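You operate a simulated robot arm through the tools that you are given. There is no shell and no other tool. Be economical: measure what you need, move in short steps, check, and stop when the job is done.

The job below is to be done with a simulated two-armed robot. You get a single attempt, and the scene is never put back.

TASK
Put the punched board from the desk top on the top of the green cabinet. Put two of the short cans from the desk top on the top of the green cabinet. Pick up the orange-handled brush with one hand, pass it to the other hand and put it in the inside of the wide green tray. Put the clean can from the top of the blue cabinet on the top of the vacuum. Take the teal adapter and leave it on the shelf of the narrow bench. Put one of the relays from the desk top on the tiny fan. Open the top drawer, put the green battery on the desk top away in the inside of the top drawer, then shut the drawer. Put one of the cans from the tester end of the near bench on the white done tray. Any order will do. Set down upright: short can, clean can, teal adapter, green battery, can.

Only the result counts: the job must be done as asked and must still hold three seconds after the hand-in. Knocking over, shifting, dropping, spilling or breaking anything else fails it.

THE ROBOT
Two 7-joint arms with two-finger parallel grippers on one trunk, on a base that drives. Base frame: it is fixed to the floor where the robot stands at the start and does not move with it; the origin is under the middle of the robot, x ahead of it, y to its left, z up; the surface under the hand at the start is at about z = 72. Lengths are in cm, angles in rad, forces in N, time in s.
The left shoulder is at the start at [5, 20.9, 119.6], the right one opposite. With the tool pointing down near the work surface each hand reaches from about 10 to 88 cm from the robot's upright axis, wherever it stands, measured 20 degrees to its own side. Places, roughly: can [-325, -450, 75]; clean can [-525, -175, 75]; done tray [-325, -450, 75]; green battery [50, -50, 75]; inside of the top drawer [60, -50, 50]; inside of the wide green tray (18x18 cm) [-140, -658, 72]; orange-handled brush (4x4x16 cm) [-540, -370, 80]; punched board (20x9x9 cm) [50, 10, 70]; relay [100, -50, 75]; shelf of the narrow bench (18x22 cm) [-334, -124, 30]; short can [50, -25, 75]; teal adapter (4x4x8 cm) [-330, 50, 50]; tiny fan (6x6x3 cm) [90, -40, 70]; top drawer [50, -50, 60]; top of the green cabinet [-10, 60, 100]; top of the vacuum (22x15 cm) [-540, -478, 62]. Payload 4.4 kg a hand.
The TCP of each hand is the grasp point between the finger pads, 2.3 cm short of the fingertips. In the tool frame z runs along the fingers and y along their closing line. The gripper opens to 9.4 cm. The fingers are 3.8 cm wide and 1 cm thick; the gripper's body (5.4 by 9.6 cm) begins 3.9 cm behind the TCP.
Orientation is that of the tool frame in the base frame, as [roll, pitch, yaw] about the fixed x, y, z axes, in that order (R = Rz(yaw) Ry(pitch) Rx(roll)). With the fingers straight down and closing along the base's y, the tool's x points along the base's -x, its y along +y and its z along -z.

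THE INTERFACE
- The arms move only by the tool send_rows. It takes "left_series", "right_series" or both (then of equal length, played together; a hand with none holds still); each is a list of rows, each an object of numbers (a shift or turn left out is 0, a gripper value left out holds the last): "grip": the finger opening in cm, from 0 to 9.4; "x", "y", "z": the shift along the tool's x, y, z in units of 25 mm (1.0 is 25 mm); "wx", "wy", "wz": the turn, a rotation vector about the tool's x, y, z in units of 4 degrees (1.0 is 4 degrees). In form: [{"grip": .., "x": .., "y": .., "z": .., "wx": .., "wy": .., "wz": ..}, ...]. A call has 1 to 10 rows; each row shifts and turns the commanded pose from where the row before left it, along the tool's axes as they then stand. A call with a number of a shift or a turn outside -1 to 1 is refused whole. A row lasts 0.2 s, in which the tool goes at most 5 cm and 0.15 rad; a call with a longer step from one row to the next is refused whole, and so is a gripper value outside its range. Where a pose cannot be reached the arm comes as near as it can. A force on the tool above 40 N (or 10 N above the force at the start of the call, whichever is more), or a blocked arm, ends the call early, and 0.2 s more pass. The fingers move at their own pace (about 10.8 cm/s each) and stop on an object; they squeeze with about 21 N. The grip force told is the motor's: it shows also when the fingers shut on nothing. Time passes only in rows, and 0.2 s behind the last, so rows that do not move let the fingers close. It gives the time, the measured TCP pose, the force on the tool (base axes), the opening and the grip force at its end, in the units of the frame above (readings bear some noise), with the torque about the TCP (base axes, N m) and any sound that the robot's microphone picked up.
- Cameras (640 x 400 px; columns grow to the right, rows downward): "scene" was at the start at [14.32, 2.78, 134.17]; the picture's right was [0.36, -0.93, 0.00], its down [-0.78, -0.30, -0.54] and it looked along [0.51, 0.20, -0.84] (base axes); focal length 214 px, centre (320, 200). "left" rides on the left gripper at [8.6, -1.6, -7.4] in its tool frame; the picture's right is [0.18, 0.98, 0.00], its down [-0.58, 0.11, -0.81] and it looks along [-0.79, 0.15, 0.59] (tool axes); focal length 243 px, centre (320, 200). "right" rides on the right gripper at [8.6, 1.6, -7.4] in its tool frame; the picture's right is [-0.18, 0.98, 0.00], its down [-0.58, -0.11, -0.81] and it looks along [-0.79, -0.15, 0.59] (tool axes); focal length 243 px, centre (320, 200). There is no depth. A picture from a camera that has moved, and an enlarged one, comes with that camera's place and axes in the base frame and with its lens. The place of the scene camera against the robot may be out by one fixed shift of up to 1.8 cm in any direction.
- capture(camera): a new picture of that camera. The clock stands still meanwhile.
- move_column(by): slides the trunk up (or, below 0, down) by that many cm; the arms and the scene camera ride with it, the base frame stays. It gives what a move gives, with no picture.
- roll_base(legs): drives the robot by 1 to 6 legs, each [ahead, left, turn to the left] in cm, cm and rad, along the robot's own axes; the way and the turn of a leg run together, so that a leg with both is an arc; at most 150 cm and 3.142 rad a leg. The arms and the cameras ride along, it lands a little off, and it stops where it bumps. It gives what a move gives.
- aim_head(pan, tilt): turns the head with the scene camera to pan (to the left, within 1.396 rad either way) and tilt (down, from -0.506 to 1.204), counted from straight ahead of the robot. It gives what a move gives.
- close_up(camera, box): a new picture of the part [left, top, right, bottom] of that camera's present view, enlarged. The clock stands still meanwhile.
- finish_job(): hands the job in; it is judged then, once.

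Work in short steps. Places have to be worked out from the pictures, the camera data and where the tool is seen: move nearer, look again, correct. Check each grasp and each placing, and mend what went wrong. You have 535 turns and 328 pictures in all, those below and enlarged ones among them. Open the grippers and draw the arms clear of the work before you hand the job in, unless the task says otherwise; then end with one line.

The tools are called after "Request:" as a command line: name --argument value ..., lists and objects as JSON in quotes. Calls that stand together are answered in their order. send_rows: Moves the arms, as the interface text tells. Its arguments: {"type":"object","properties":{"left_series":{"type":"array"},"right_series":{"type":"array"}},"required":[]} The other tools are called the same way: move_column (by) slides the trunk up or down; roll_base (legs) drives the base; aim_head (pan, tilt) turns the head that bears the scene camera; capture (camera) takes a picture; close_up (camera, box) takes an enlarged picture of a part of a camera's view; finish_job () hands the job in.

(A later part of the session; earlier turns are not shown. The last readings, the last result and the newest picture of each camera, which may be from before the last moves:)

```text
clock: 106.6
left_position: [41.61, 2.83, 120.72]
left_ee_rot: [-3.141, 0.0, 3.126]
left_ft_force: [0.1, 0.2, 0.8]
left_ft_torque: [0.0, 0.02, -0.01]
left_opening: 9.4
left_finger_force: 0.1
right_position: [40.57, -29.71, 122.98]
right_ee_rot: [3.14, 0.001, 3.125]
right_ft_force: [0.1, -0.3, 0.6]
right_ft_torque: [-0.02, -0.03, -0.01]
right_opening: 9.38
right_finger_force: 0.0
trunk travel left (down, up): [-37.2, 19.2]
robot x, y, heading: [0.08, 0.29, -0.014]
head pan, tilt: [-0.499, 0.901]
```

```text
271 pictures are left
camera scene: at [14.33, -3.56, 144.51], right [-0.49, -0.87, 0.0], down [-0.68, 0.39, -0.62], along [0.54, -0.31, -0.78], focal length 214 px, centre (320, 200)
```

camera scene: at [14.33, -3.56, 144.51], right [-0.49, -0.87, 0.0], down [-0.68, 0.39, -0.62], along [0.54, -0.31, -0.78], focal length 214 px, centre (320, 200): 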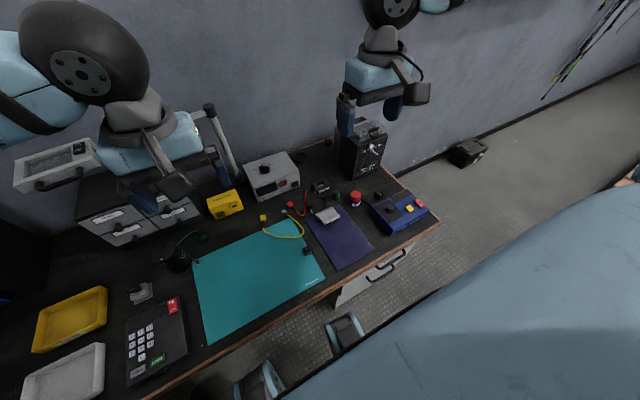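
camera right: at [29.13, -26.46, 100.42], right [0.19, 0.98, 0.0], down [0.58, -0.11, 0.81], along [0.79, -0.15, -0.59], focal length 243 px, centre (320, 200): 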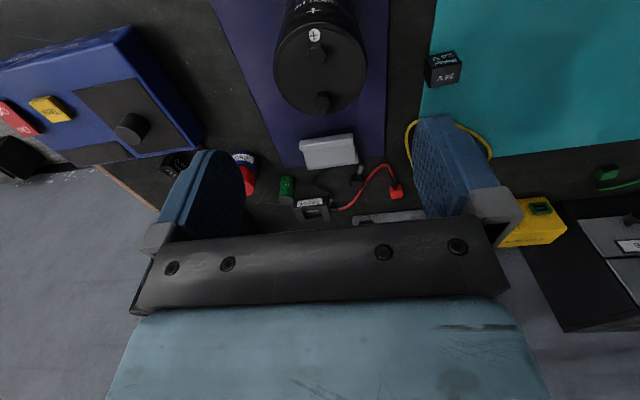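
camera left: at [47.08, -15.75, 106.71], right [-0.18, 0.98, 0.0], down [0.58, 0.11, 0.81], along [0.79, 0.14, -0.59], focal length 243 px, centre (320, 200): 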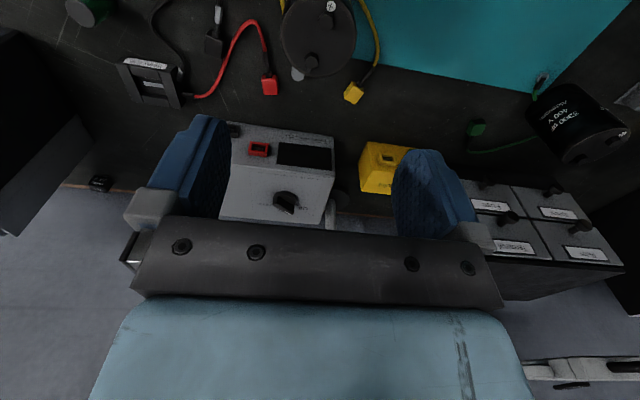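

I look down at the base front and the drawer unit to judge driving clearance.

Request:
aim_head --pan -0.4 --tilt 1.204

Request:
capture --camera "scene"

Request:
aim_head --pan -0.9 --tilt 0.7

Request:
capture --camera "scene"

```text
clock: 107.4
left_position: [41.44, 2.9, 120.78]
left_ee_rot: [3.141, -0.002, 3.126]
left_ft_force: [0.5, -0.3, -0.5]
left_ft_torque: [0.02, -0.04, 0.01]
left_opening: 9.41
left_finger_force: 0.1
right_position: [40.64, -29.58, 122.82]
right_ee_rot: [3.141, 0.003, 3.126]
right_ft_force: [-0.4, 0.0, -0.6]
right_ft_torque: [-0.05, -0.03, 0.0]
right_opening: 9.41
right_finger_force: 0.0
trunk travel left (down, up): [-37.2, 19.2]
robot x, y, heading: [0.14, -0.07, -0.014]
head pan, tilt: [-0.4, 1.201]
```

```text
270 pictures are left
camera scene: at [12.88, -2.11, 142.53], right [-0.4, -0.91, 0.0], down [-0.85, 0.38, -0.36], along [0.33, -0.15, -0.93], focal length 214 px, centre (320, 200)
```

scene: 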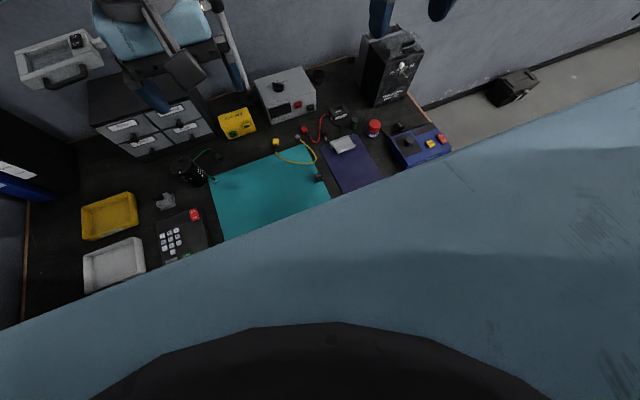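

```text
clock: 108.3
left_position: [41.47, 3.02, 120.75]
left_ee_rot: [3.141, -0.001, 3.126]
left_ft_force: [0.1, -0.7, 1.4]
left_ft_torque: [0.02, 0.01, 0.0]
left_opening: 9.42
left_finger_force: 0.0
right_position: [40.65, -29.63, 122.87]
right_ee_rot: [3.139, 0.002, 3.126]
right_ft_force: [-0.1, 0.0, -0.1]
right_ft_torque: [0.05, -0.03, 0.0]
right_opening: 9.37
right_finger_force: 0.1
trunk travel left (down, up): [-37.2, 19.2]
robot x, y, heading: [-0.04, 0.0, -0.018]
head pan, tilt: [-0.901, 0.7]
```

```text
269 pictures are left
camera scene: at [12.93, -6.58, 146.12], right [-0.79, -0.61, 0.0], down [-0.39, 0.51, -0.76], along [0.47, -0.61, -0.64], focal length 214 px, centre (320, 200)
```

scene: 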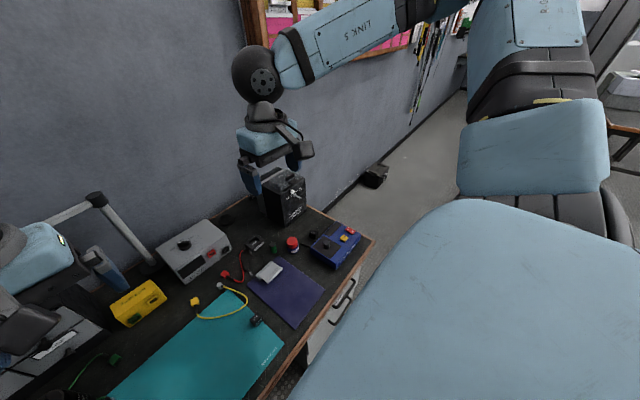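

I need to know what's behind the robot before backing up; I turn left and pan to look behind.

Request:
roll_base --legs '[[0, 0, 1.6]]'

Request:
aim_head --pan 1.396 --tilt 0.35

Request:
capture --camera "scene"

```text
clock: 112.5
left_position: [-2.62, 41.64, 120.79]
left_ee_rot: [-3.141, 0.0, -1.594]
left_ft_force: [0.1, -0.5, -0.7]
left_ft_torque: [-0.02, 0.01, 0.0]
left_opening: 9.39
left_finger_force: 0.1
right_position: [30.05, 40.36, 122.74]
right_ee_rot: [3.139, 0.002, -1.594]
right_ft_force: [-0.6, 0.8, -0.6]
right_ft_torque: [0.0, 0.0, -0.02]
right_opening: 9.39
right_finger_force: 0.1
trunk travel left (down, up): [-37.2, 19.2]
robot x, y, heading: [-0.05, 0.4, 1.544]
head pan, tilt: [-0.901, 0.7]
```

```text
clock: 114.7
left_position: [-2.57, 41.56, 120.8]
left_ee_rot: [-3.14, 0.001, -1.596]
left_ft_force: [0.2, 0.2, -0.1]
left_ft_torque: [-0.03, 0.01, 0.0]
left_opening: 9.41
left_finger_force: 0.0
right_position: [30.04, 40.34, 122.88]
right_ee_rot: [3.14, 0.001, -1.595]
right_ft_force: [1.0, 0.0, 0.3]
right_ft_torque: [-0.02, 0.02, 0.02]
right_opening: 9.41
right_finger_force: 0.0
trunk travel left (down, up): [-37.2, 19.2]
robot x, y, heading: [0.15, 0.07, 1.546]
head pan, tilt: [1.396, 0.351]
```

```text
268 pictures are left
camera scene: at [-7.94, 8.84, 149.26], right [0.2, 0.98, 0.0], down [0.34, -0.07, -0.94], along [-0.92, 0.19, -0.34], focal length 214 px, centre (320, 200)
```

scene: 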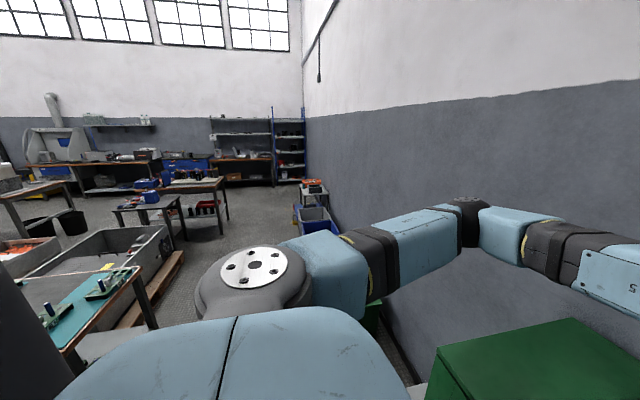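

The floor behind is free; a bench lies at about x<−75, y<−65. I turn back, then back up and right to view the drawers.

Request:
roll_base --legs '[[0, 0, -1.55], [-25, -20, 0]]'

Request:
aim_head --pan -0.2 --tilt 0.85

Request:
capture --camera "scene"

```text
clock: 120.9
left_position: [15.73, -16.73, 120.72]
left_ee_rot: [-3.141, 0.0, 3.111]
left_ft_force: [0.7, 1.0, -0.1]
left_ft_torque: [0.0, 0.02, 0.0]
left_opening: 9.39
left_finger_force: 0.1
right_position: [14.39, -49.18, 122.92]
right_ee_rot: [3.138, 0.002, 3.11]
right_ft_force: [-0.4, -0.2, -0.2]
right_ft_torque: [0.01, 0.01, 0.0]
right_opening: 9.41
right_finger_force: 0.0
trunk travel left (down, up): [-37.2, 19.2]
robot x, y, heading: [-25.98, -19.18, -0.027]
head pan, tilt: [1.396, 0.351]
```

```text
clock: 122.5
left_position: [15.67, -16.61, 120.79]
left_ee_rot: [3.14, 0.0, 3.111]
left_ft_force: [-0.7, -0.2, 0.1]
left_ft_torque: [0.01, -0.01, -0.01]
left_opening: 9.4
left_finger_force: 0.0
right_position: [14.42, -49.24, 122.84]
right_ee_rot: [3.139, 0.001, 3.112]
right_ft_force: [-0.3, 0.7, 0.0]
right_ft_torque: [0.0, -0.02, -0.03]
right_opening: 9.4
right_finger_force: 0.0
trunk travel left (down, up): [-37.2, 19.2]
robot x, y, heading: [-26.1, -18.94, -0.026]
head pan, tilt: [-0.201, 0.85]
```

```text
267 pictures are left
camera scene: at [-10.45, -20.72, 144.9], right [-0.23, -0.97, 0.0], down [-0.73, 0.17, -0.66], along [0.64, -0.15, -0.75], focal length 214 px, centre (320, 200)
```

scene: 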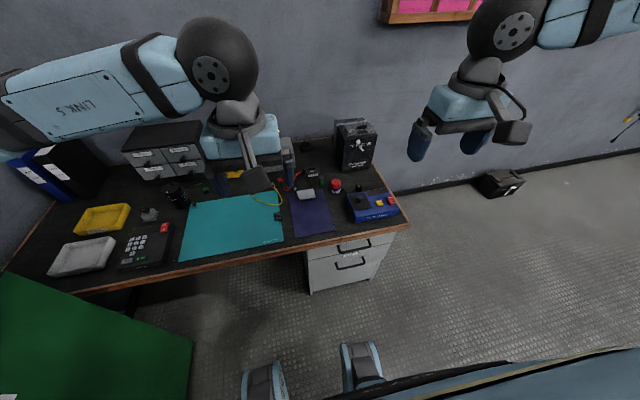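

Request:
close_up --camera "scene" --box '[280, 180, 430, 300]'

```text
3.33 times, centred on (355, 240) of scene
camera zoom: at [-10.45, -20.72, 144.9], right [-0.23, -0.97, 0.0], down [-0.73, 0.17, -0.66], along [0.64, -0.15, -0.75], focal length 715 px, centre (203, 67)
```

zoom: 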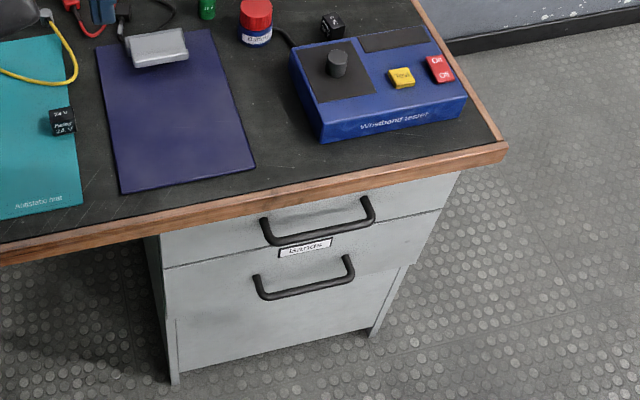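

The top drawer's handle sits around (29, −44, 63). First I fetch the battery with the left hand: drive 22 cm forward and lower the trunk.

Request:
roll_base --legs '[[22, 0, 0.026]]'

Request:
move_column --by -18

Request:
send_rows --left_series '[{"y": -0.6, "z": 0.4}, {"y": -0.6, "z": 0.4}, {"y": -0.6, "z": 0.2}, {"y": -0.6}, {"y": -0.6}, {"y": -0.6}, {"y": -0.6}, {"y": -0.6}]'

Request:
capture --camera "left"

Request:
capture --camera "scene"

```text
clock: 124.2
left_position: [37.36, -16.26, 120.79]
left_ee_rot: [-3.14, 0.0, 3.134]
left_ft_force: [-0.7, 0.8, 0.5]
left_ft_torque: [0.02, 0.01, -0.02]
left_opening: 9.43
left_finger_force: 0.1
right_position: [36.74, -48.72, 122.89]
right_ee_rot: [3.14, 0.002, 3.136]
right_ft_force: [0.0, 0.2, 0.5]
right_ft_torque: [-0.01, 0.01, -0.01]
right_opening: 9.42
right_finger_force: 0.1
trunk travel left (down, up): [-37.2, 19.2]
robot x, y, heading: [-3.84, -19.68, -0.005]
head pan, tilt: [-0.201, 0.85]
```

```text
clock: 126.2
left_position: [37.33, -16.14, 102.79]
left_ee_rot: [-3.141, 0.001, 3.134]
left_ft_force: [0.8, 0.5, 0.1]
left_ft_torque: [-0.02, 0.01, 0.04]
left_opening: 9.4
left_finger_force: 0.0
right_position: [36.85, -48.78, 104.91]
right_ee_rot: [3.139, 0.001, 3.134]
right_ft_force: [0.2, 0.4, -0.1]
right_ft_torque: [-0.02, 0.01, 0.0]
right_opening: 9.4
right_finger_force: 0.0
trunk travel left (down, up): [-19.2, 37.2]
robot x, y, heading: [-3.99, -19.57, -0.005]
head pan, tilt: [-0.201, 0.85]
```

```text
clock: 128.0
left_position: [37.21, -28.15, 100.21]
left_ee_rot: [-3.141, 0.0, 3.136]
left_ft_force: [0.1, 0.2, 0.2]
left_ft_torque: [0.04, -0.01, 0.0]
left_opening: 9.41
left_finger_force: 0.1
right_position: [36.87, -48.81, 104.82]
right_ee_rot: [3.137, 0.002, 3.134]
right_ft_force: [-0.3, 0.4, -0.3]
right_ft_torque: [-0.01, -0.02, -0.03]
right_opening: 9.39
right_finger_force: 0.1
trunk travel left (down, up): [-19.2, 37.2]
robot x, y, heading: [-4.2, -19.35, -0.006]
head pan, tilt: [-0.201, 0.85]
```

```text
265 pictures are left
camera left: at [28.69, -29.73, 107.66], right [-0.18, 0.98, 0.0], down [0.58, 0.1, 0.81], along [0.79, 0.14, -0.59], focal length 243 px, centre (320, 200)
```

left: 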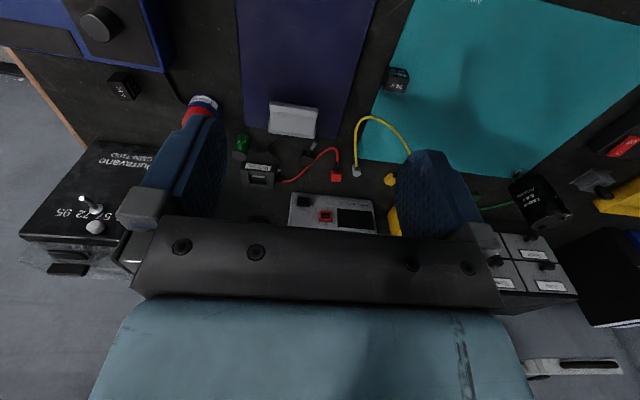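

```text
264 pictures are left
camera scene: at [11.36, -20.87, 126.89], right [-0.21, -0.98, 0.0], down [-0.73, 0.16, -0.66], along [0.65, -0.14, -0.75], focal length 214 px, centre (320, 200)
```

scene: 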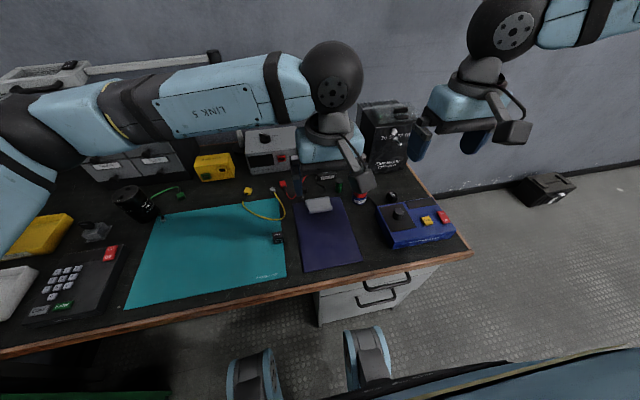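

Request:
close_up --camera "left" --box '[190, 100, 290, 200]'

```text
4.00 times, centred on (240, 150) of left
camera zoom: at [28.69, -29.73, 107.66], right [-0.18, 0.98, 0.0], down [0.58, 0.1, 0.81], along [0.79, 0.14, -0.59], focal length 970 px, centre (640, 400)
```

zoom: 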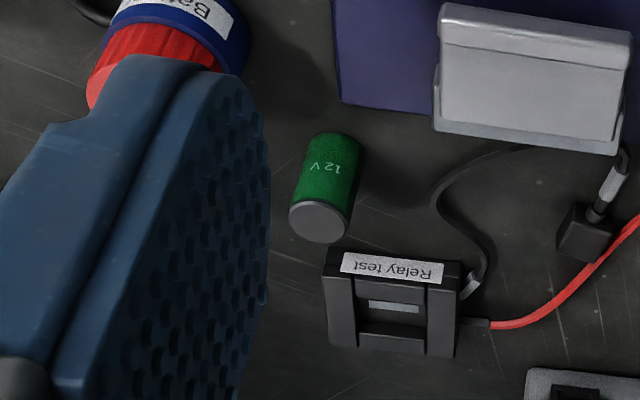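

Battery: centre (60.0, −38.1), top z≈76.4, diameter 2.6. Move the left hand above it.

Request:
send_rows --left_series '[{"x": -0.91, "y": -0.4, "grip": 5}, {"x": -0.91, "y": -0.4}, {"x": -0.91, "y": -0.4}, {"x": -0.91, "y": -0.4}, {"x": -0.91, "y": -0.4}, {"x": -0.91, "y": -0.4}, {"x": -0.91, "y": -0.4, "z": 0.5}, {"x": -0.91, "y": -0.4, "z": 0.8}, {"x": -0.91, "y": -0.4, "z": 0.8}, {"x": -0.91, "y": -0.4, "z": 0.8}]'

Request:
capture --camera "left"

Request:
close_up --camera "scene" --box '[280, 120, 420, 240]'

```text
clock: 130.2
left_position: [60.1, -38.26, 93.0]
left_ee_rot: [-3.141, 0.0, 3.133]
left_ft_force: [-0.3, -0.2, 0.7]
left_ft_torque: [0.01, 0.0, -0.01]
left_opening: 5.0
left_finger_force: 0.0
right_position: [36.82, -48.79, 104.83]
right_ee_rot: [3.139, 0.002, 3.134]
right_ft_force: [0.3, -0.7, 0.3]
right_ft_torque: [0.03, -0.01, -0.01]
right_opening: 9.42
right_finger_force: 0.0
trunk travel left (down, up): [-19.2, 37.2]
robot x, y, heading: [-4.35, -19.77, -0.001]
head pan, tilt: [-0.201, 0.85]
```

```text
262 pictures are left
camera left: at [51.49, -39.85, 100.37], right [-0.18, 0.98, 0.0], down [0.58, 0.1, 0.81], along [0.79, 0.14, -0.59], focal length 243 px, centre (320, 200)
```

left: 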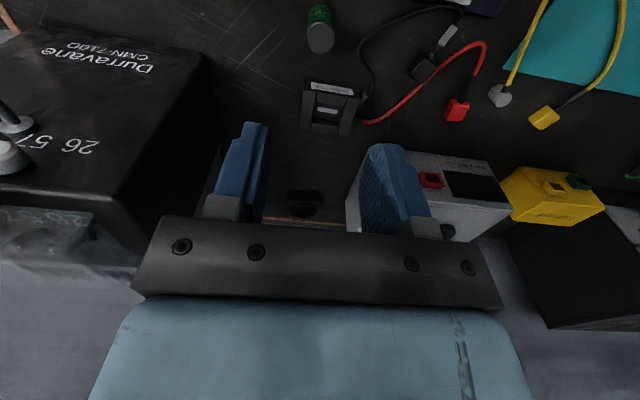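

```text
3.33 times, centred on (350, 180) of scene
camera zoom: at [11.4, -20.88, 126.89], right [-0.21, -0.98, 0.0], down [-0.74, 0.16, -0.66], along [0.65, -0.14, -0.75], focal length 715 px, centre (220, 267)
```

zoom: 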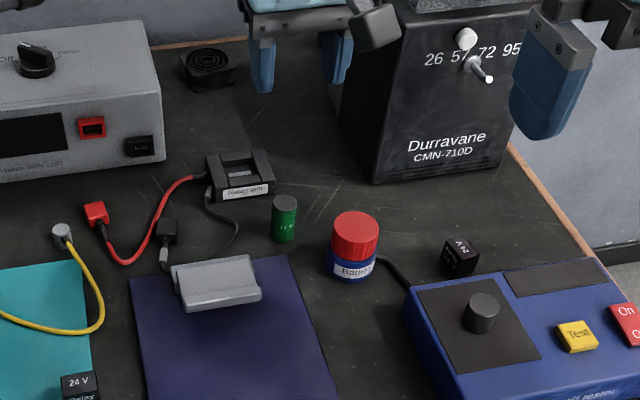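

Aligned (60.0, −38.3). Descend to z≈75.2 and close.

Request:
send_rows --left_series '[{"z": 1}, {"z": 1}, {"z": 1}, {"z": 1}, {"z": 1}, {"z": 1}, {"z": 0.8}, {"z": 0.3}, {"grip": 0}, {}]'

Request:
send_rows --left_series '[{}, {"z": -0.3}, {"z": -0.6}, {"z": -0.8}, {"z": -0.8}]'

Request:
close_up --camera "scene" --box '[280, 120, 420, 240]'

```text
clock: 132.4
left_position: [60.0, -38.24, 75.09]
left_ee_rot: [3.141, 0.001, 3.134]
left_ft_force: [0.2, 0.2, 0.0]
left_ft_torque: [0.01, 0.0, 0.0]
left_opening: 2.4
left_finger_force: 20.3
right_position: [36.8, -48.66, 104.73]
right_ee_rot: [3.14, 0.002, 3.135]
right_ft_force: [0.2, -0.4, 0.1]
right_ft_torque: [-0.01, -0.01, -0.02]
right_opening: 9.39
right_finger_force: 0.0
trunk travel left (down, up): [-19.2, 37.2]
robot x, y, heading: [-4.41, -19.19, -0.007]
head pan, tilt: [-0.201, 0.85]
```

```text
clock: 133.6
left_position: [60.14, -38.21, 81.67]
left_ee_rot: [-3.14, -0.001, 3.134]
left_ft_force: [0.6, -0.7, -0.8]
left_ft_torque: [-0.02, -0.01, 0.01]
left_opening: 2.41
left_finger_force: 20.9
right_position: [36.7, -48.7, 104.94]
right_ee_rot: [3.141, 0.002, 3.135]
right_ft_force: [-0.3, -0.3, 0.0]
right_ft_torque: [-0.01, -0.02, 0.0]
right_opening: 9.41
right_finger_force: 0.0
trunk travel left (down, up): [-19.2, 37.2]
robot x, y, heading: [-3.99, -19.07, -0.006]
head pan, tilt: [-0.201, 0.85]
```

```text
3.33 times, centred on (350, 180) of scene
camera zoom: at [11.34, -20.8, 126.9], right [-0.21, -0.98, 0.0], down [-0.73, 0.16, -0.66], along [0.65, -0.14, -0.75], focal length 715 px, centre (220, 267)
```

zoom: 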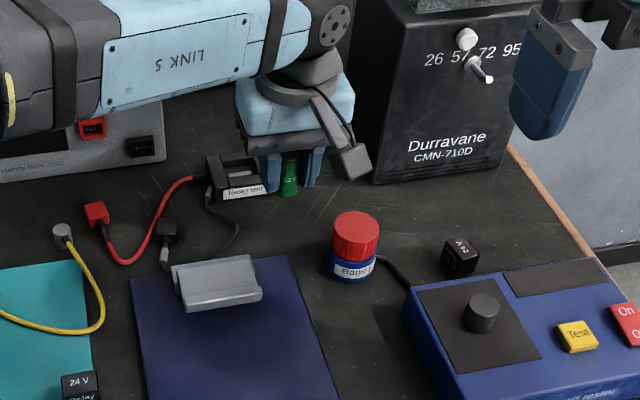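

Battery held. Raise and retract it, then back the robot up to about (−30, −28).

Request:
send_rows --left_series '[{"z": -1}, {"z": -1}, {"z": -1}, {"z": -1}, {"z": -1}, {"z": -1}, {"x": 1, "y": 0.3}, {"x": 1, "y": 0.3}, {"x": 1, "y": 0.3}, {"x": 1, "y": 0.3}]'

Request:
send_rows --left_series '[{"x": 1, "y": 0.5}, {"x": 1, "y": 0.5}, {"x": 1, "y": 0.5}, {"x": 1, "y": 0.5}, {"x": 0.5, "y": 0.5}]'

Request:
roll_base --legs '[[-26, -8, 0]]'

Request:
aim_head --pan -0.3 --tilt 0.75

Request:
capture --camera "scene"

```text
clock: 135.8
left_position: [50.08, -35.17, 96.53]
left_ee_rot: [-3.141, 0.0, 3.134]
left_ft_force: [0.0, -0.2, -0.7]
left_ft_torque: [0.01, -0.05, 0.0]
left_opening: 2.41
left_finger_force: 20.2
right_position: [36.82, -48.77, 105.05]
right_ee_rot: [3.141, 0.002, 3.135]
right_ft_force: [0.3, 0.4, 0.1]
right_ft_torque: [-0.02, 0.02, 0.0]
right_opening: 9.41
right_finger_force: 0.2
trunk travel left (down, up): [-19.2, 37.2]
robot x, y, heading: [-4.14, -19.38, -0.007]
head pan, tilt: [-0.201, 0.85]
```

```text
clock: 137.0
left_position: [38.66, -28.94, 96.65]
left_ee_rot: [-3.14, 0.0, 3.136]
left_ft_force: [1.0, -0.3, -0.2]
left_ft_torque: [0.0, 0.0, -0.01]
left_opening: 2.39
left_finger_force: 20.8
right_position: [36.88, -48.69, 104.97]
right_ee_rot: [3.141, 0.001, 3.135]
right_ft_force: [-0.2, 0.7, -0.6]
right_ft_torque: [0.03, 0.02, -0.01]
right_opening: 9.37
right_finger_force: 0.0
trunk travel left (down, up): [-19.2, 37.2]
robot x, y, heading: [-4.17, -19.39, -0.011]
head pan, tilt: [-0.201, 0.85]
```

```text
clock: 138.9
left_position: [12.76, -37.04, 96.5]
left_ee_rot: [3.141, -0.001, 3.134]
left_ft_force: [-1.2, 0.2, -0.8]
left_ft_torque: [0.02, -0.02, -0.03]
left_opening: 2.41
left_finger_force: 21.6
right_position: [10.71, -56.69, 105.01]
right_ee_rot: [3.141, 0.001, 3.131]
right_ft_force: [0.1, 0.4, 0.5]
right_ft_torque: [0.02, -0.01, 0.0]
right_opening: 9.4
right_finger_force: 0.1
trunk travel left (down, up): [-19.2, 37.2]
robot x, y, heading: [-30.33, -26.94, -0.008]
head pan, tilt: [-0.201, 0.85]
```

```text
clock: 139.6
left_position: [12.76, -36.84, 96.43]
left_ee_rot: [-3.142, 0.0, 3.132]
left_ft_force: [0.2, -0.1, 0.6]
left_ft_torque: [0.0, 0.02, 0.02]
left_opening: 2.4
left_finger_force: 21.0
right_position: [10.84, -56.62, 104.87]
right_ee_rot: [3.139, 0.003, 3.131]
right_ft_force: [-0.4, -0.3, -0.1]
right_ft_torque: [-0.01, 0.01, 0.02]
right_opening: 9.4
right_finger_force: 0.1
trunk travel left (down, up): [-19.2, 37.2]
robot x, y, heading: [-29.64, -27.09, -0.01]
head pan, tilt: [-0.3, 0.75]
```

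```text
259 pictures are left
camera scene: at [-14.28, -29.58, 127.69], right [-0.31, -0.95, 0.0], down [-0.65, 0.21, -0.73], along [0.7, -0.22, -0.68], focal length 214 px, centre (320, 200)
```

scene: 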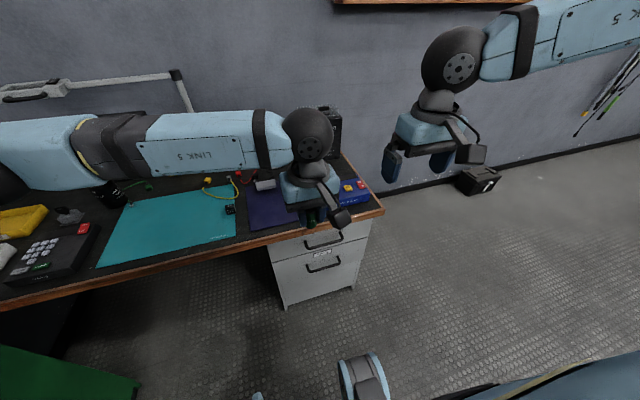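

Move the left hand (with battery) aside to the left, and begin turning the right hand (wz −90°) for a horizontal grip on the handle.

Request:
send_rows --left_series '[{"y": 0.9}, {"y": 0.9}, {"y": 0.9}, {"y": 0.9}, {"y": 0.9}, {"y": 0.9}, {"y": 0.9}, {"y": 0.9}, {"y": 0.9}, {"y": 0.9}]' --right_series '[{"wz": -1}, {"wz": -1}, {"wz": -1}, {"wz": -1}, {"wz": -1}, {"wz": -1}, {"wz": -1}, {"wz": -1}, {"wz": -1}, {"wz": -1}]'

Request:
send_rows --right_series '[{"wz": -1}, {"wz": -1}, {"wz": -1}, {"wz": -1}, {"wz": -1}, {"wz": -1}, {"wz": -1}, {"wz": -1}, {"wz": -1}, {"wz": -1}]'

Request:
send_rows --right_series '[{"wz": -1}, {"wz": -1}, {"wz": -0.4}, {"wx": 1}, {"wx": 1}, {"wx": 1}, {"wx": 1}, {"wx": 1}, {"wx": 1}, {"wx": 1}]'

Request:
send_rows --right_series '[{"wx": 1}, {"wx": 1}, {"wx": 1}, {"wx": 1}, {"wx": 1}, {"wx": 1}, {"wx": 1}, {"wx": 1}, {"wx": 1}, {"wx": 1}]'

Request:
send_rows --right_series '[{"wx": 1}, {"wx": 1}, {"wx": 1}, {"wx": 1}, {"wx": 1}, {"wx": 0.5}]'

```text
clock: 141.8
left_position: [13.13, -14.53, 96.44]
left_ee_rot: [-3.139, 0.0, 3.131]
left_ft_force: [0.4, 1.1, 0.4]
left_ft_torque: [-0.01, 0.01, -0.01]
left_opening: 2.36
left_finger_force: 21.4
right_position: [10.78, -56.57, 104.86]
right_ee_rot: [-3.141, 0.002, -2.454]
right_ft_force: [-0.3, 0.9, 0.0]
right_ft_torque: [-0.02, -0.02, -0.02]
right_opening: 9.38
right_finger_force: 0.0
trunk travel left (down, up): [-19.2, 37.2]
robot x, y, heading: [-29.78, -27.1, -0.012]
head pan, tilt: [-0.3, 0.75]
```

```text
clock: 144.0
left_position: [13.06, -14.56, 96.34]
left_ee_rot: [-3.141, 0.001, 3.131]
left_ft_force: [-0.1, 0.5, -1.2]
left_ft_torque: [0.01, 0.0, 0.02]
left_opening: 2.35
left_finger_force: 21.2
right_position: [4.25, -47.6, 104.37]
right_ee_rot: [-3.14, -0.001, -1.758]
right_ft_force: [0.5, 0.4, -0.3]
right_ft_torque: [0.04, 0.04, 0.02]
right_opening: 9.41
right_finger_force: 0.0
right hand out of reach, approached as far as the arm can: row 5, 6, 7, 8, 9, 10
trunk travel left (down, up): [-19.2, 37.2]
robot x, y, heading: [-29.67, -27.1, -0.015]
head pan, tilt: [-0.3, 0.75]
```

```text
clock: 146.2
left_position: [13.09, -14.58, 96.41]
left_ee_rot: [3.14, -0.001, 3.133]
left_ft_force: [0.6, -0.5, -0.4]
left_ft_torque: [-0.01, 0.01, 0.02]
left_opening: 2.37
left_finger_force: 21.2
right_position: [6.15, -41.33, 106.09]
right_ee_rot: [-2.652, 0.002, -1.588]
right_ft_force: [-0.8, 0.4, -0.2]
right_ft_torque: [0.01, 0.01, 0.02]
right_opening: 9.39
right_finger_force: 0.1
right hand out of reach, approached as far as the arm can: row 1, 2, 3, 4, 5, 6, 7, 8, 9, 10
trunk travel left (down, up): [-19.2, 37.2]
robot x, y, heading: [-29.88, -27.2, -0.014]
head pan, tilt: [-0.3, 0.75]
```

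```text
clock: 148.4
left_position: [12.99, -14.56, 96.52]
left_ee_rot: [-3.141, -0.001, 3.132]
left_ft_force: [-0.5, 0.1, -0.4]
left_ft_torque: [-0.03, 0.0, -0.02]
left_opening: 2.35
left_finger_force: 21.1
right_position: [14.01, -40.2, 109.01]
right_ee_rot: [-1.954, 0.002, -1.59]
right_ft_force: [-0.4, -0.4, 0.0]
right_ft_torque: [0.0, -0.02, 0.0]
right_opening: 9.39
right_finger_force: 0.0
right hand out of reach, approached as far as the arm can: row 1, 2, 3, 4, 5, 6, 7, 8, 9, 10
trunk travel left (down, up): [-19.2, 37.2]
robot x, y, heading: [-30.04, -27.23, -0.008]
head pan, tilt: [-0.3, 0.75]
```

```text
clock: 149.8
left_position: [13.08, -14.49, 96.51]
left_ee_rot: [3.14, 0.0, 3.131]
left_ft_force: [0.1, -0.7, 0.1]
left_ft_torque: [-0.04, 0.02, -0.04]
left_opening: 2.35
left_finger_force: 20.9
right_position: [16.76, -42.09, 112.69]
right_ee_rot: [-1.574, 0.001, -1.591]
right_ft_force: [0.1, 0.6, 0.1]
right_ft_torque: [-0.01, 0.01, -0.03]
right_opening: 9.37
right_finger_force: 0.0
right hand out of reach, approached as far as the arm can: row 1, 2, 3, 4, 5, 6
trunk travel left (down, up): [-19.2, 37.2]
robot x, y, heading: [-29.86, -27.12, -0.015]
head pan, tilt: [-0.3, 0.75]
```

The right hand now points forward with vertical closing. Lower the trunk 14 cm, then move the right hand down toward the handle height.

Request:
move_column --by -14

Request:
send_rows --right_series '[{"y": 1}, {"y": 1}, {"y": 1}, {"y": 1}, {"y": 1}, {"y": 1}, {"y": 1}, {"y": 1}, {"y": 1}, {"y": 1}]'

Request:
capture --camera "scene"

Request:
capture --camera "right"

```text
clock: 151.5
left_position: [13.0, -14.65, 82.46]
left_ee_rot: [3.142, 0.001, 3.131]
left_ft_force: [-0.3, -0.5, -0.4]
left_ft_torque: [-0.01, 0.0, 0.01]
left_opening: 2.36
left_finger_force: 21.1
right_position: [16.75, -42.15, 98.63]
right_ee_rot: [-1.576, 0.002, -1.59]
right_ft_force: [-0.8, 0.2, -0.4]
right_ft_torque: [0.03, 0.01, 0.01]
right_opening: 9.39
right_finger_force: 0.1
trunk travel left (down, up): [-5.2, 51.2]
robot x, y, heading: [-30.02, -27.32, -0.01]
head pan, tilt: [-0.3, 0.75]
```

```text
clock: 153.7
left_position: [13.07, -14.53, 82.42]
left_ee_rot: [-3.141, 0.0, 3.131]
left_ft_force: [-0.8, 0.3, -0.6]
left_ft_torque: [0.02, -0.02, -0.01]
left_opening: 2.37
left_finger_force: 21.5
right_position: [17.09, -42.98, 98.28]
right_ee_rot: [-1.58, 0.001, -1.591]
right_ft_force: [-0.2, 0.0, 0.0]
right_ft_torque: [0.02, 0.0, -0.04]
right_opening: 9.39
right_finger_force: 0.0
right hand out of reach, approached as far as the arm can: row 1, 2, 3, 4, 5, 6, 7, 8, 9, 10
trunk travel left (down, up): [-5.2, 51.2]
robot x, y, heading: [-29.95, -27.17, -0.015]
head pan, tilt: [-0.3, 0.75]
```

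```text
258 pictures are left
camera scene: at [-14.29, -29.58, 113.7], right [-0.31, -0.95, 0.0], down [-0.65, 0.21, -0.73], along [0.7, -0.22, -0.68], focal length 214 px, centre (320, 200)
```

scene: 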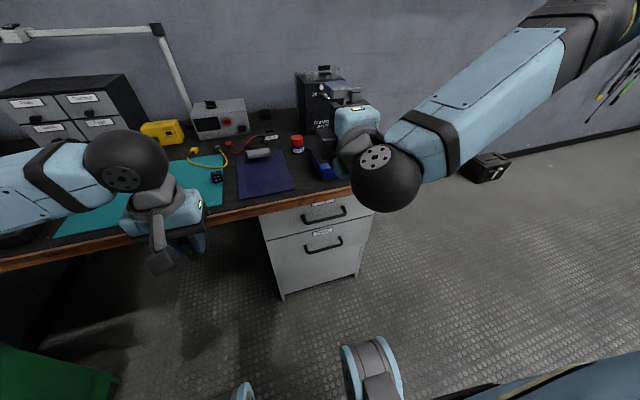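

```text
257 pictures are left
camera right: at [9.48, -51.5, 96.56], right [-0.01, 0.19, -0.98], down [-0.79, 0.6, 0.12], along [0.61, 0.78, 0.14], focal length 243 px, centre (320, 200)
```

right: 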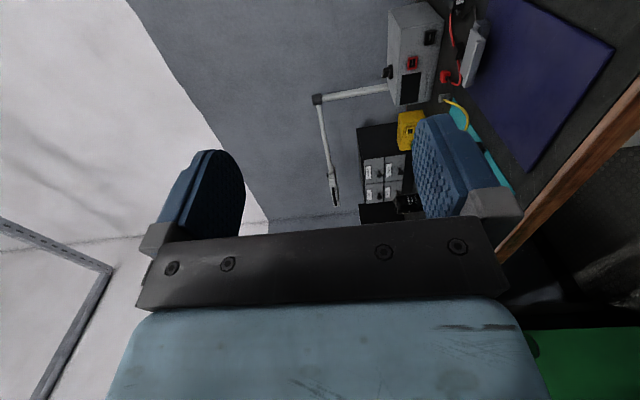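

The arm is too folded here. I raise nothing else; back the robot 20 cm (clear of the bench corner at (−76, −65)) and extend the hand.

Request:
roll_base --legs '[[-20, 0, 0]]'

Request:
send_rows --right_series '[{"z": 0.9, "y": 0.7}, {"z": 0.9, "y": 0.7}, {"z": 0.9, "y": 0.7}, {"z": 0.9, "y": 0.7}, {"z": 0.9, "y": 0.7}, {"z": 0.9, "y": 0.7}, {"z": 0.5, "y": 0.9}, {"y": 0.9}, {"y": 0.9}, {"y": 0.9}]'

```text
clock: 155.3
left_position: [-7.05, -14.15, 82.6]
left_ee_rot: [3.141, -0.002, 3.133]
left_ft_force: [0.1, 0.0, -1.1]
left_ft_torque: [0.0, -0.01, -0.01]
left_opening: 2.33
left_finger_force: 21.3
right_position: [-2.76, -42.77, 98.24]
right_ee_rot: [-1.581, 0.004, -1.591]
right_ft_force: [-0.3, 0.5, 0.3]
right_ft_torque: [0.0, -0.04, -0.02]
right_opening: 9.41
right_finger_force: 0.1
trunk travel left (down, up): [-5.2, 51.2]
robot x, y, heading: [-49.68, -27.01, -0.005]
head pan, tilt: [-0.3, 0.75]
```

```text
clock: 157.5
left_position: [-6.96, -14.3, 82.51]
left_ee_rot: [3.141, 0.001, 3.132]
left_ft_force: [-1.2, -0.3, 0.1]
left_ft_torque: [-0.02, -0.03, -0.01]
left_opening: 2.39
left_finger_force: 20.9
right_position: [6.3, -43.36, 99.74]
right_ee_rot: [-1.593, 0.002, -1.595]
right_ft_force: [0.2, -0.3, -1.2]
right_ft_torque: [0.01, -0.04, -0.02]
right_opening: 9.41
right_finger_force: 0.0
right hand out of reach, approached as far as the arm can: row 1, 2, 3, 4, 5, 6, 7, 8, 9, 10
trunk travel left (down, up): [-5.2, 51.2]
robot x, y, heading: [-49.55, -27.08, -0.007]
head pan, tilt: [-0.3, 0.75]
```

It's limited by arm posture. I try the hand more in front of the body (8 cm to the left) and then down.

Request:
send_rows --right_series '[{"x": -0.8}, {"x": -0.8}, {"x": -0.8}, {"x": -0.8}, {"x": -0.4, "y": 0.6}, {"y": 0.8}, {"y": 0.8}, {"y": 0.8}, {"y": 0.8}]'

Request:
capture --camera "scene"

```text
clock: 159.5
left_position: [-6.97, -14.36, 82.54]
left_ee_rot: [3.141, 0.0, 3.131]
left_ft_force: [-0.2, -0.8, 0.5]
left_ft_torque: [0.02, 0.01, -0.03]
left_opening: 2.37
left_finger_force: 21.1
right_position: [4.49, -41.84, 99.66]
right_ee_rot: [-1.59, 0.002, -1.592]
right_ft_force: [0.0, -0.4, 0.1]
right_ft_torque: [0.0, -0.01, 0.02]
right_opening: 9.39
right_finger_force: 0.0
right hand out of reach, approached as far as the arm can: row 1, 2, 3, 4, 5, 6, 7, 8, 9
trunk travel left (down, up): [-5.2, 51.2]
robot x, y, heading: [-49.89, -27.29, -0.006]
head pan, tilt: [-0.3, 0.75]
```

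```text
256 pictures are left
camera scene: at [-34.27, -29.35, 113.7], right [-0.3, -0.95, 0.0], down [-0.65, 0.21, -0.73], along [0.7, -0.22, -0.68], focal length 214 px, centre (320, 200)
```

scene: 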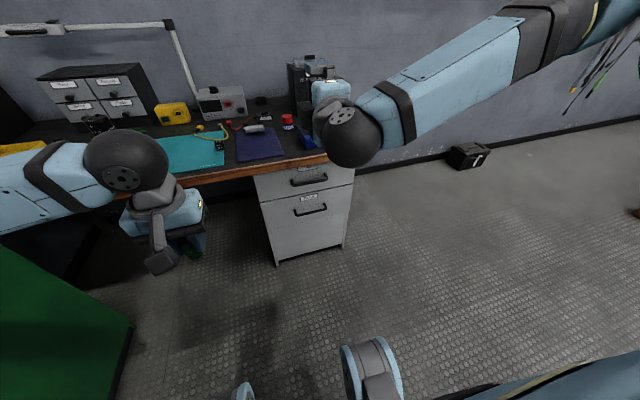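

Request:
close_up --camera "scene" --box '[240, 120, 370, 260]'

```text
2.86 times, centred on (305, 190) of scene
camera zoom: at [-34.27, -29.35, 113.7], right [-0.3, -0.95, 0.0], down [-0.65, 0.21, -0.73], along [0.7, -0.22, -0.68], focal length 613 px, centre (363, 229)
```

zoom: 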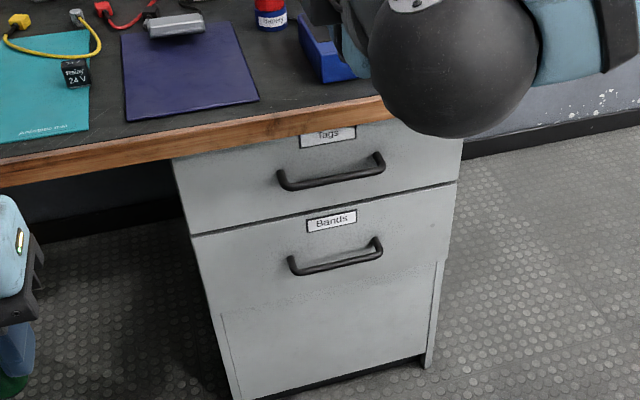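

Try pure forward extension first (away from the folded zone), then test lowering.

Request:
send_rows --right_series '[{"z": 0.8}, {"z": 0.8}, {"z": 0.8}, {"z": 0.8}, {"z": 0.8}]'

Request:
send_rows --right_series '[{"y": 0.6}, {"y": 0.6}, {"y": 0.6}]'

```text
clock: 160.7
left_position: [-7.0, -14.42, 82.43]
left_ee_rot: [-3.14, 0.0, 3.132]
left_ft_force: [0.4, 0.2, -1.3]
left_ft_torque: [0.02, 0.02, -0.03]
left_opening: 2.38
left_finger_force: 20.7
right_position: [13.42, -42.55, 102.2]
right_ee_rot: [-1.588, 0.003, -1.591]
right_ft_force: [-0.3, -0.6, 0.2]
right_ft_torque: [-0.02, -0.01, 0.01]
right_opening: 9.41
right_finger_force: 0.1
right hand out of reach, approached as far as the arm can: row 1, 2, 3, 4, 5
trunk travel left (down, up): [-5.2, 51.2]
robot x, y, heading: [-50.02, -26.97, -0.008]
head pan, tilt: [-0.3, 0.75]
```

```text
clock: 161.5
left_position: [-6.97, -14.22, 82.45]
left_ee_rot: [-3.141, 0.0, 3.132]
left_ft_force: [-0.1, -0.8, 0.0]
left_ft_torque: [0.03, 0.0, 0.04]
left_opening: 2.37
left_finger_force: 20.8
right_position: [12.15, -42.98, 101.52]
right_ee_rot: [-1.592, 0.003, -1.595]
right_ft_force: [-0.2, -0.4, 0.5]
right_ft_torque: [0.0, 0.0, 0.01]
right_opening: 9.39
right_finger_force: 0.0
right hand out of reach, approached as far as the arm can: row 1, 2, 3
trunk travel left (down, up): [-5.2, 51.2]
robot x, y, heading: [-49.76, -26.95, -0.008]
head pan, tilt: [-0.3, 0.75]
```

A wrist joint seems at its limit. I roll the hand about its own axis (wz +) toward the opposite roll and watch.

Request:
send_rows --right_series '[{"wz": 1}, {"wz": 1}, {"wz": 1}, {"wz": 1}, {"wz": 1}, {"wz": 1}, {"wz": 1}, {"wz": 1}, {"wz": 1}, {"wz": 1}]'

Request:
send_rows --right_series '[{"wz": 1}, {"wz": 1}, {"wz": 1}, {"wz": 1}, {"wz": 1}, {"wz": 1}, {"wz": 1}, {"wz": 1}, {"wz": 1}, {"wz": 1}]'

Request:
send_rows --right_series '[{"wz": 1}, {"wz": 1}, {"wz": 1}, {"wz": 1}, {"wz": 1}, {"wz": 1}, {"wz": 1}, {"wz": 1}, {"wz": 1}, {"wz": 1}]'

Request:
send_rows --right_series '[{"wz": 1}, {"wz": 1}, {"wz": 1}, {"wz": 1}, {"wz": 1}, {"wz": 1}, {"wz": 1}, {"wz": 1}, {"wz": 1}, {"wz": 1}]'

Request:
send_rows --right_series '[{"wz": 1}, {"wz": 1}, {"wz": 1}, {"wz": 1}, {"wz": 1}]'

```text
clock: 163.7
left_position: [-6.84, -14.27, 82.45]
left_ee_rot: [-3.141, 0.001, 3.132]
left_ft_force: [-0.1, -0.2, 0.4]
left_ft_torque: [-0.01, -0.03, -0.01]
left_opening: 2.35
left_finger_force: 21.6
right_position: [12.32, -43.06, 101.83]
right_ee_rot: [-1.593, 0.701, -1.609]
right_ft_force: [0.1, 0.3, -0.2]
right_ft_torque: [0.01, 0.01, -0.02]
right_opening: 9.4
right_finger_force: 0.0
trunk travel left (down, up): [-5.2, 51.2]
robot x, y, heading: [-49.75, -26.85, -0.009]
head pan, tilt: [-0.3, 0.75]
```

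```text
clock: 165.9
left_position: [-6.99, -14.3, 82.56]
left_ee_rot: [3.14, 0.0, 3.133]
left_ft_force: [0.5, -0.2, -0.5]
left_ft_torque: [0.03, 0.05, -0.02]
left_opening: 2.33
left_finger_force: 21.2
right_position: [12.24, -43.08, 101.7]
right_ee_rot: [-1.671, 1.4, -1.69]
right_ft_force: [0.2, -0.2, 0.0]
right_ft_torque: [0.0, -0.01, 0.02]
right_opening: 9.4
right_finger_force: 0.0
trunk travel left (down, up): [-5.2, 51.2]
robot x, y, heading: [-49.8, -27.12, -0.01]
head pan, tilt: [-0.3, 0.75]
```

```text
clock: 168.1
left_position: [-6.97, -14.33, 82.53]
left_ee_rot: [3.141, 0.0, 3.133]
left_ft_force: [0.0, 0.2, -0.1]
left_ft_torque: [0.01, -0.01, -0.01]
left_opening: 2.37
left_finger_force: 20.4
right_position: [12.2, -43.06, 101.78]
right_ee_rot: [1.607, 1.045, 1.58]
right_ft_force: [-0.5, 0.8, -0.4]
right_ft_torque: [0.05, 0.0, 0.0]
right_opening: 9.38
right_finger_force: 0.0
trunk travel left (down, up): [-5.2, 51.2]
robot x, y, heading: [-50.0, -27.07, -0.014]
head pan, tilt: [-0.3, 0.75]
```

```text
clock: 170.3
left_position: [-6.96, -14.21, 82.49]
left_ee_rot: [3.141, -0.001, 3.133]
left_ft_force: [-0.6, -0.6, -1.0]
left_ft_torque: [-0.02, 0.01, -0.02]
left_opening: 2.34
left_finger_force: 20.9
right_position: [12.4, -43.18, 101.74]
right_ee_rot: [1.59, 0.345, 1.554]
right_ft_force: [0.9, 0.4, 0.2]
right_ft_torque: [-0.04, 0.0, 0.0]
right_opening: 9.39
right_finger_force: 0.1
trunk travel left (down, up): [-5.2, 51.2]
robot x, y, heading: [-49.88, -26.79, -0.007]
head pan, tilt: [-0.3, 0.75]
```

```text
clock: 171.5
left_position: [-6.97, -14.33, 82.42]
left_ee_rot: [-3.141, 0.001, 3.133]
left_ft_force: [-0.4, 0.7, 0.3]
left_ft_torque: [0.0, 0.02, 0.01]
left_opening: 2.35
left_finger_force: 20.8
right_position: [12.21, -43.16, 101.83]
right_ee_rot: [1.588, -0.003, 1.55]
right_ft_force: [0.0, 0.2, -0.1]
right_ft_torque: [-0.01, 0.0, -0.01]
right_opening: 9.39
right_finger_force: 0.0
trunk travel left (down, up): [-5.2, 51.2]
robot x, y, heading: [-50.01, -27.09, -0.01]
head pan, tilt: [-0.3, 0.75]
```

This roll is reachable. Now lower along −tool y.

Request:
send_rows --right_series '[{"y": -1}, {"y": -1}, {"y": -1}, {"y": -1}, {"y": -1}, {"y": -1}, {"y": -1}, {"y": -1}, {"y": -1}, {"y": -1}]'

Request:
send_rows --right_series '[{"y": -1}, {"y": -1}, {"y": -1}, {"y": -1}, {"y": -0.8}, {"y": -0.5}]'

Request:
capture --camera "scene"

Request:
capture --camera "right"

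```text
clock: 173.7
left_position: [-6.92, -14.28, 82.49]
left_ee_rot: [3.14, 0.0, 3.134]
left_ft_force: [-0.5, 0.0, -0.2]
left_ft_torque: [-0.02, 0.05, 0.01]
left_opening: 2.35
left_finger_force: 21.0
right_position: [5.79, -43.36, 99.43]
right_ee_rot: [1.596, -0.002, 1.547]
right_ft_force: [0.4, -0.1, 0.0]
right_ft_torque: [0.0, -0.01, 0.03]
right_opening: 9.41
right_finger_force: 0.0
right hand out of reach, approached as far as the arm can: row 1, 2, 3, 4, 5, 6, 7, 8, 9, 10
trunk travel left (down, up): [-5.2, 51.2]
robot x, y, heading: [-49.92, -27.34, -0.01]
head pan, tilt: [-0.3, 0.75]
```

```text
clock: 175.1
left_position: [-6.93, -14.35, 82.54]
left_ee_rot: [3.141, 0.0, 3.133]
left_ft_force: [0.7, -0.1, -0.2]
left_ft_torque: [-0.03, 0.0, -0.02]
left_opening: 2.35
left_finger_force: 21.3
right_position: [2.78, -43.46, 99.01]
right_ee_rot: [1.588, -0.002, 1.549]
right_ft_force: [0.3, 1.3, -0.3]
right_ft_torque: [-0.03, 0.02, -0.02]
right_opening: 9.39
right_finger_force: 0.0
right hand out of reach, approached as far as the arm can: row 1, 2, 3, 4, 5, 6
trunk travel left (down, up): [-5.2, 51.2]
robot x, y, heading: [-49.7, -26.8, -0.013]
head pan, tilt: [-0.3, 0.75]
```

```text
254 pictures are left
camera scene: at [-34.27, -29.35, 113.7], right [-0.3, -0.95, 0.0], down [-0.65, 0.21, -0.73], along [0.7, -0.22, -0.68], focal length 214 px, centre (320, 200)
```

scene: 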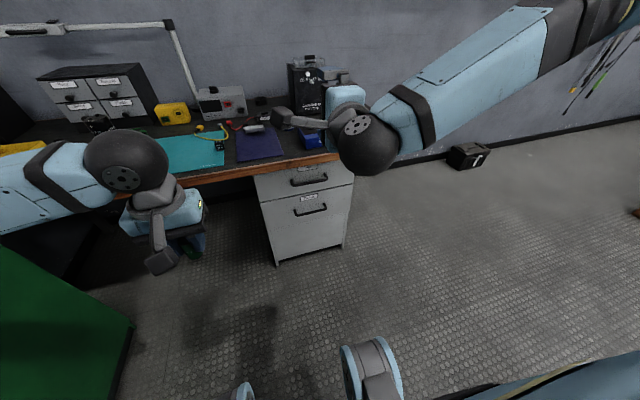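

```text
253 pictures are left
camera right: at [-4.41, -34.58, 100.78], right [0.01, -0.19, 0.98], down [-0.82, -0.56, -0.1], along [0.57, -0.81, -0.16], focal length 243 px, centre (320, 200)
```

right: 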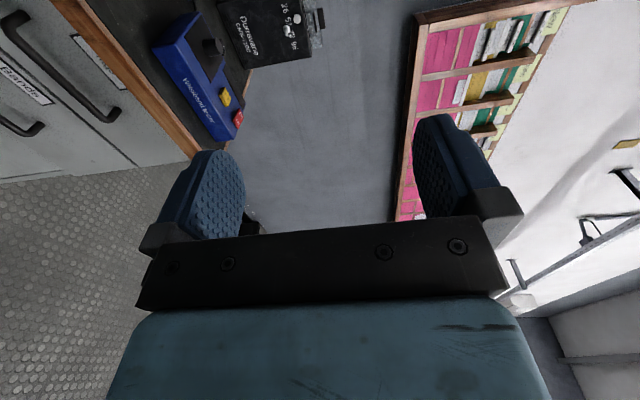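

The wrist bend limits it. I tilt the fingers 45° downward (wx +) and try lowering again.

Request:
send_rows --right_series '[{"wx": 1, "grip": 3.6}, {"wx": 1}, {"wx": 1}, {"wx": 1}, {"wx": 1}, {"wx": 1}, {"wx": 1}, {"wx": 1}, {"wx": 1}, {"wx": 1}]'

Request:
send_rows --right_series '[{"y": -0.7, "z": 0.7}, {"y": -0.7, "z": 0.7}, {"y": -0.7, "z": 0.7}, {"y": -0.7, "z": 0.7}, {"y": -0.7, "z": 0.7}, {"y": -0.7, "z": 0.7}, {"y": -0.7, "z": 0.7}, {"y": -0.7, "z": 0.7}, {"y": -0.7, "z": 0.7}, {"y": -0.7, "z": 0.7}]'

```text
clock: 177.3
left_position: [-7.01, -14.34, 82.5]
left_ee_rot: [3.141, 0.001, 3.133]
left_ft_force: [-0.7, 0.3, -0.9]
left_ft_torque: [-0.03, -0.03, -0.01]
left_opening: 2.39
left_finger_force: 21.8
right_position: [2.87, -43.33, 98.94]
right_ee_rot: [2.28, -0.003, 1.553]
right_ft_force: [0.4, 0.5, 0.1]
right_ft_torque: [0.01, 0.03, 0.0]
right_opening: 3.58
right_finger_force: 0.1
trunk travel left (down, up): [-5.2, 51.2]
robot x, y, heading: [-49.96, -26.89, -0.009]
head pan, tilt: [-0.3, 0.75]
```

```text
clock: 179.5
left_position: [-6.91, -14.36, 82.51]
left_ee_rot: [-3.141, 0.001, 3.133]
left_ft_force: [0.1, 0.4, 0.0]
left_ft_torque: [0.02, -0.01, 0.04]
left_opening: 2.35
left_finger_force: 20.8
right_position: [4.46, -45.9, 75.98]
right_ee_rot: [2.281, 0.0, 1.551]
right_ft_force: [0.3, 0.1, 1.1]
right_ft_torque: [0.03, 0.0, -0.02]
right_opening: 3.62
right_finger_force: 0.0
right hand out of reach, approached as far as the arm can: row 9, 10
trunk travel left (down, up): [-5.2, 51.2]
robot x, y, heading: [-50.13, -26.84, -0.007]
head pan, tilt: [-0.3, 0.75]
```

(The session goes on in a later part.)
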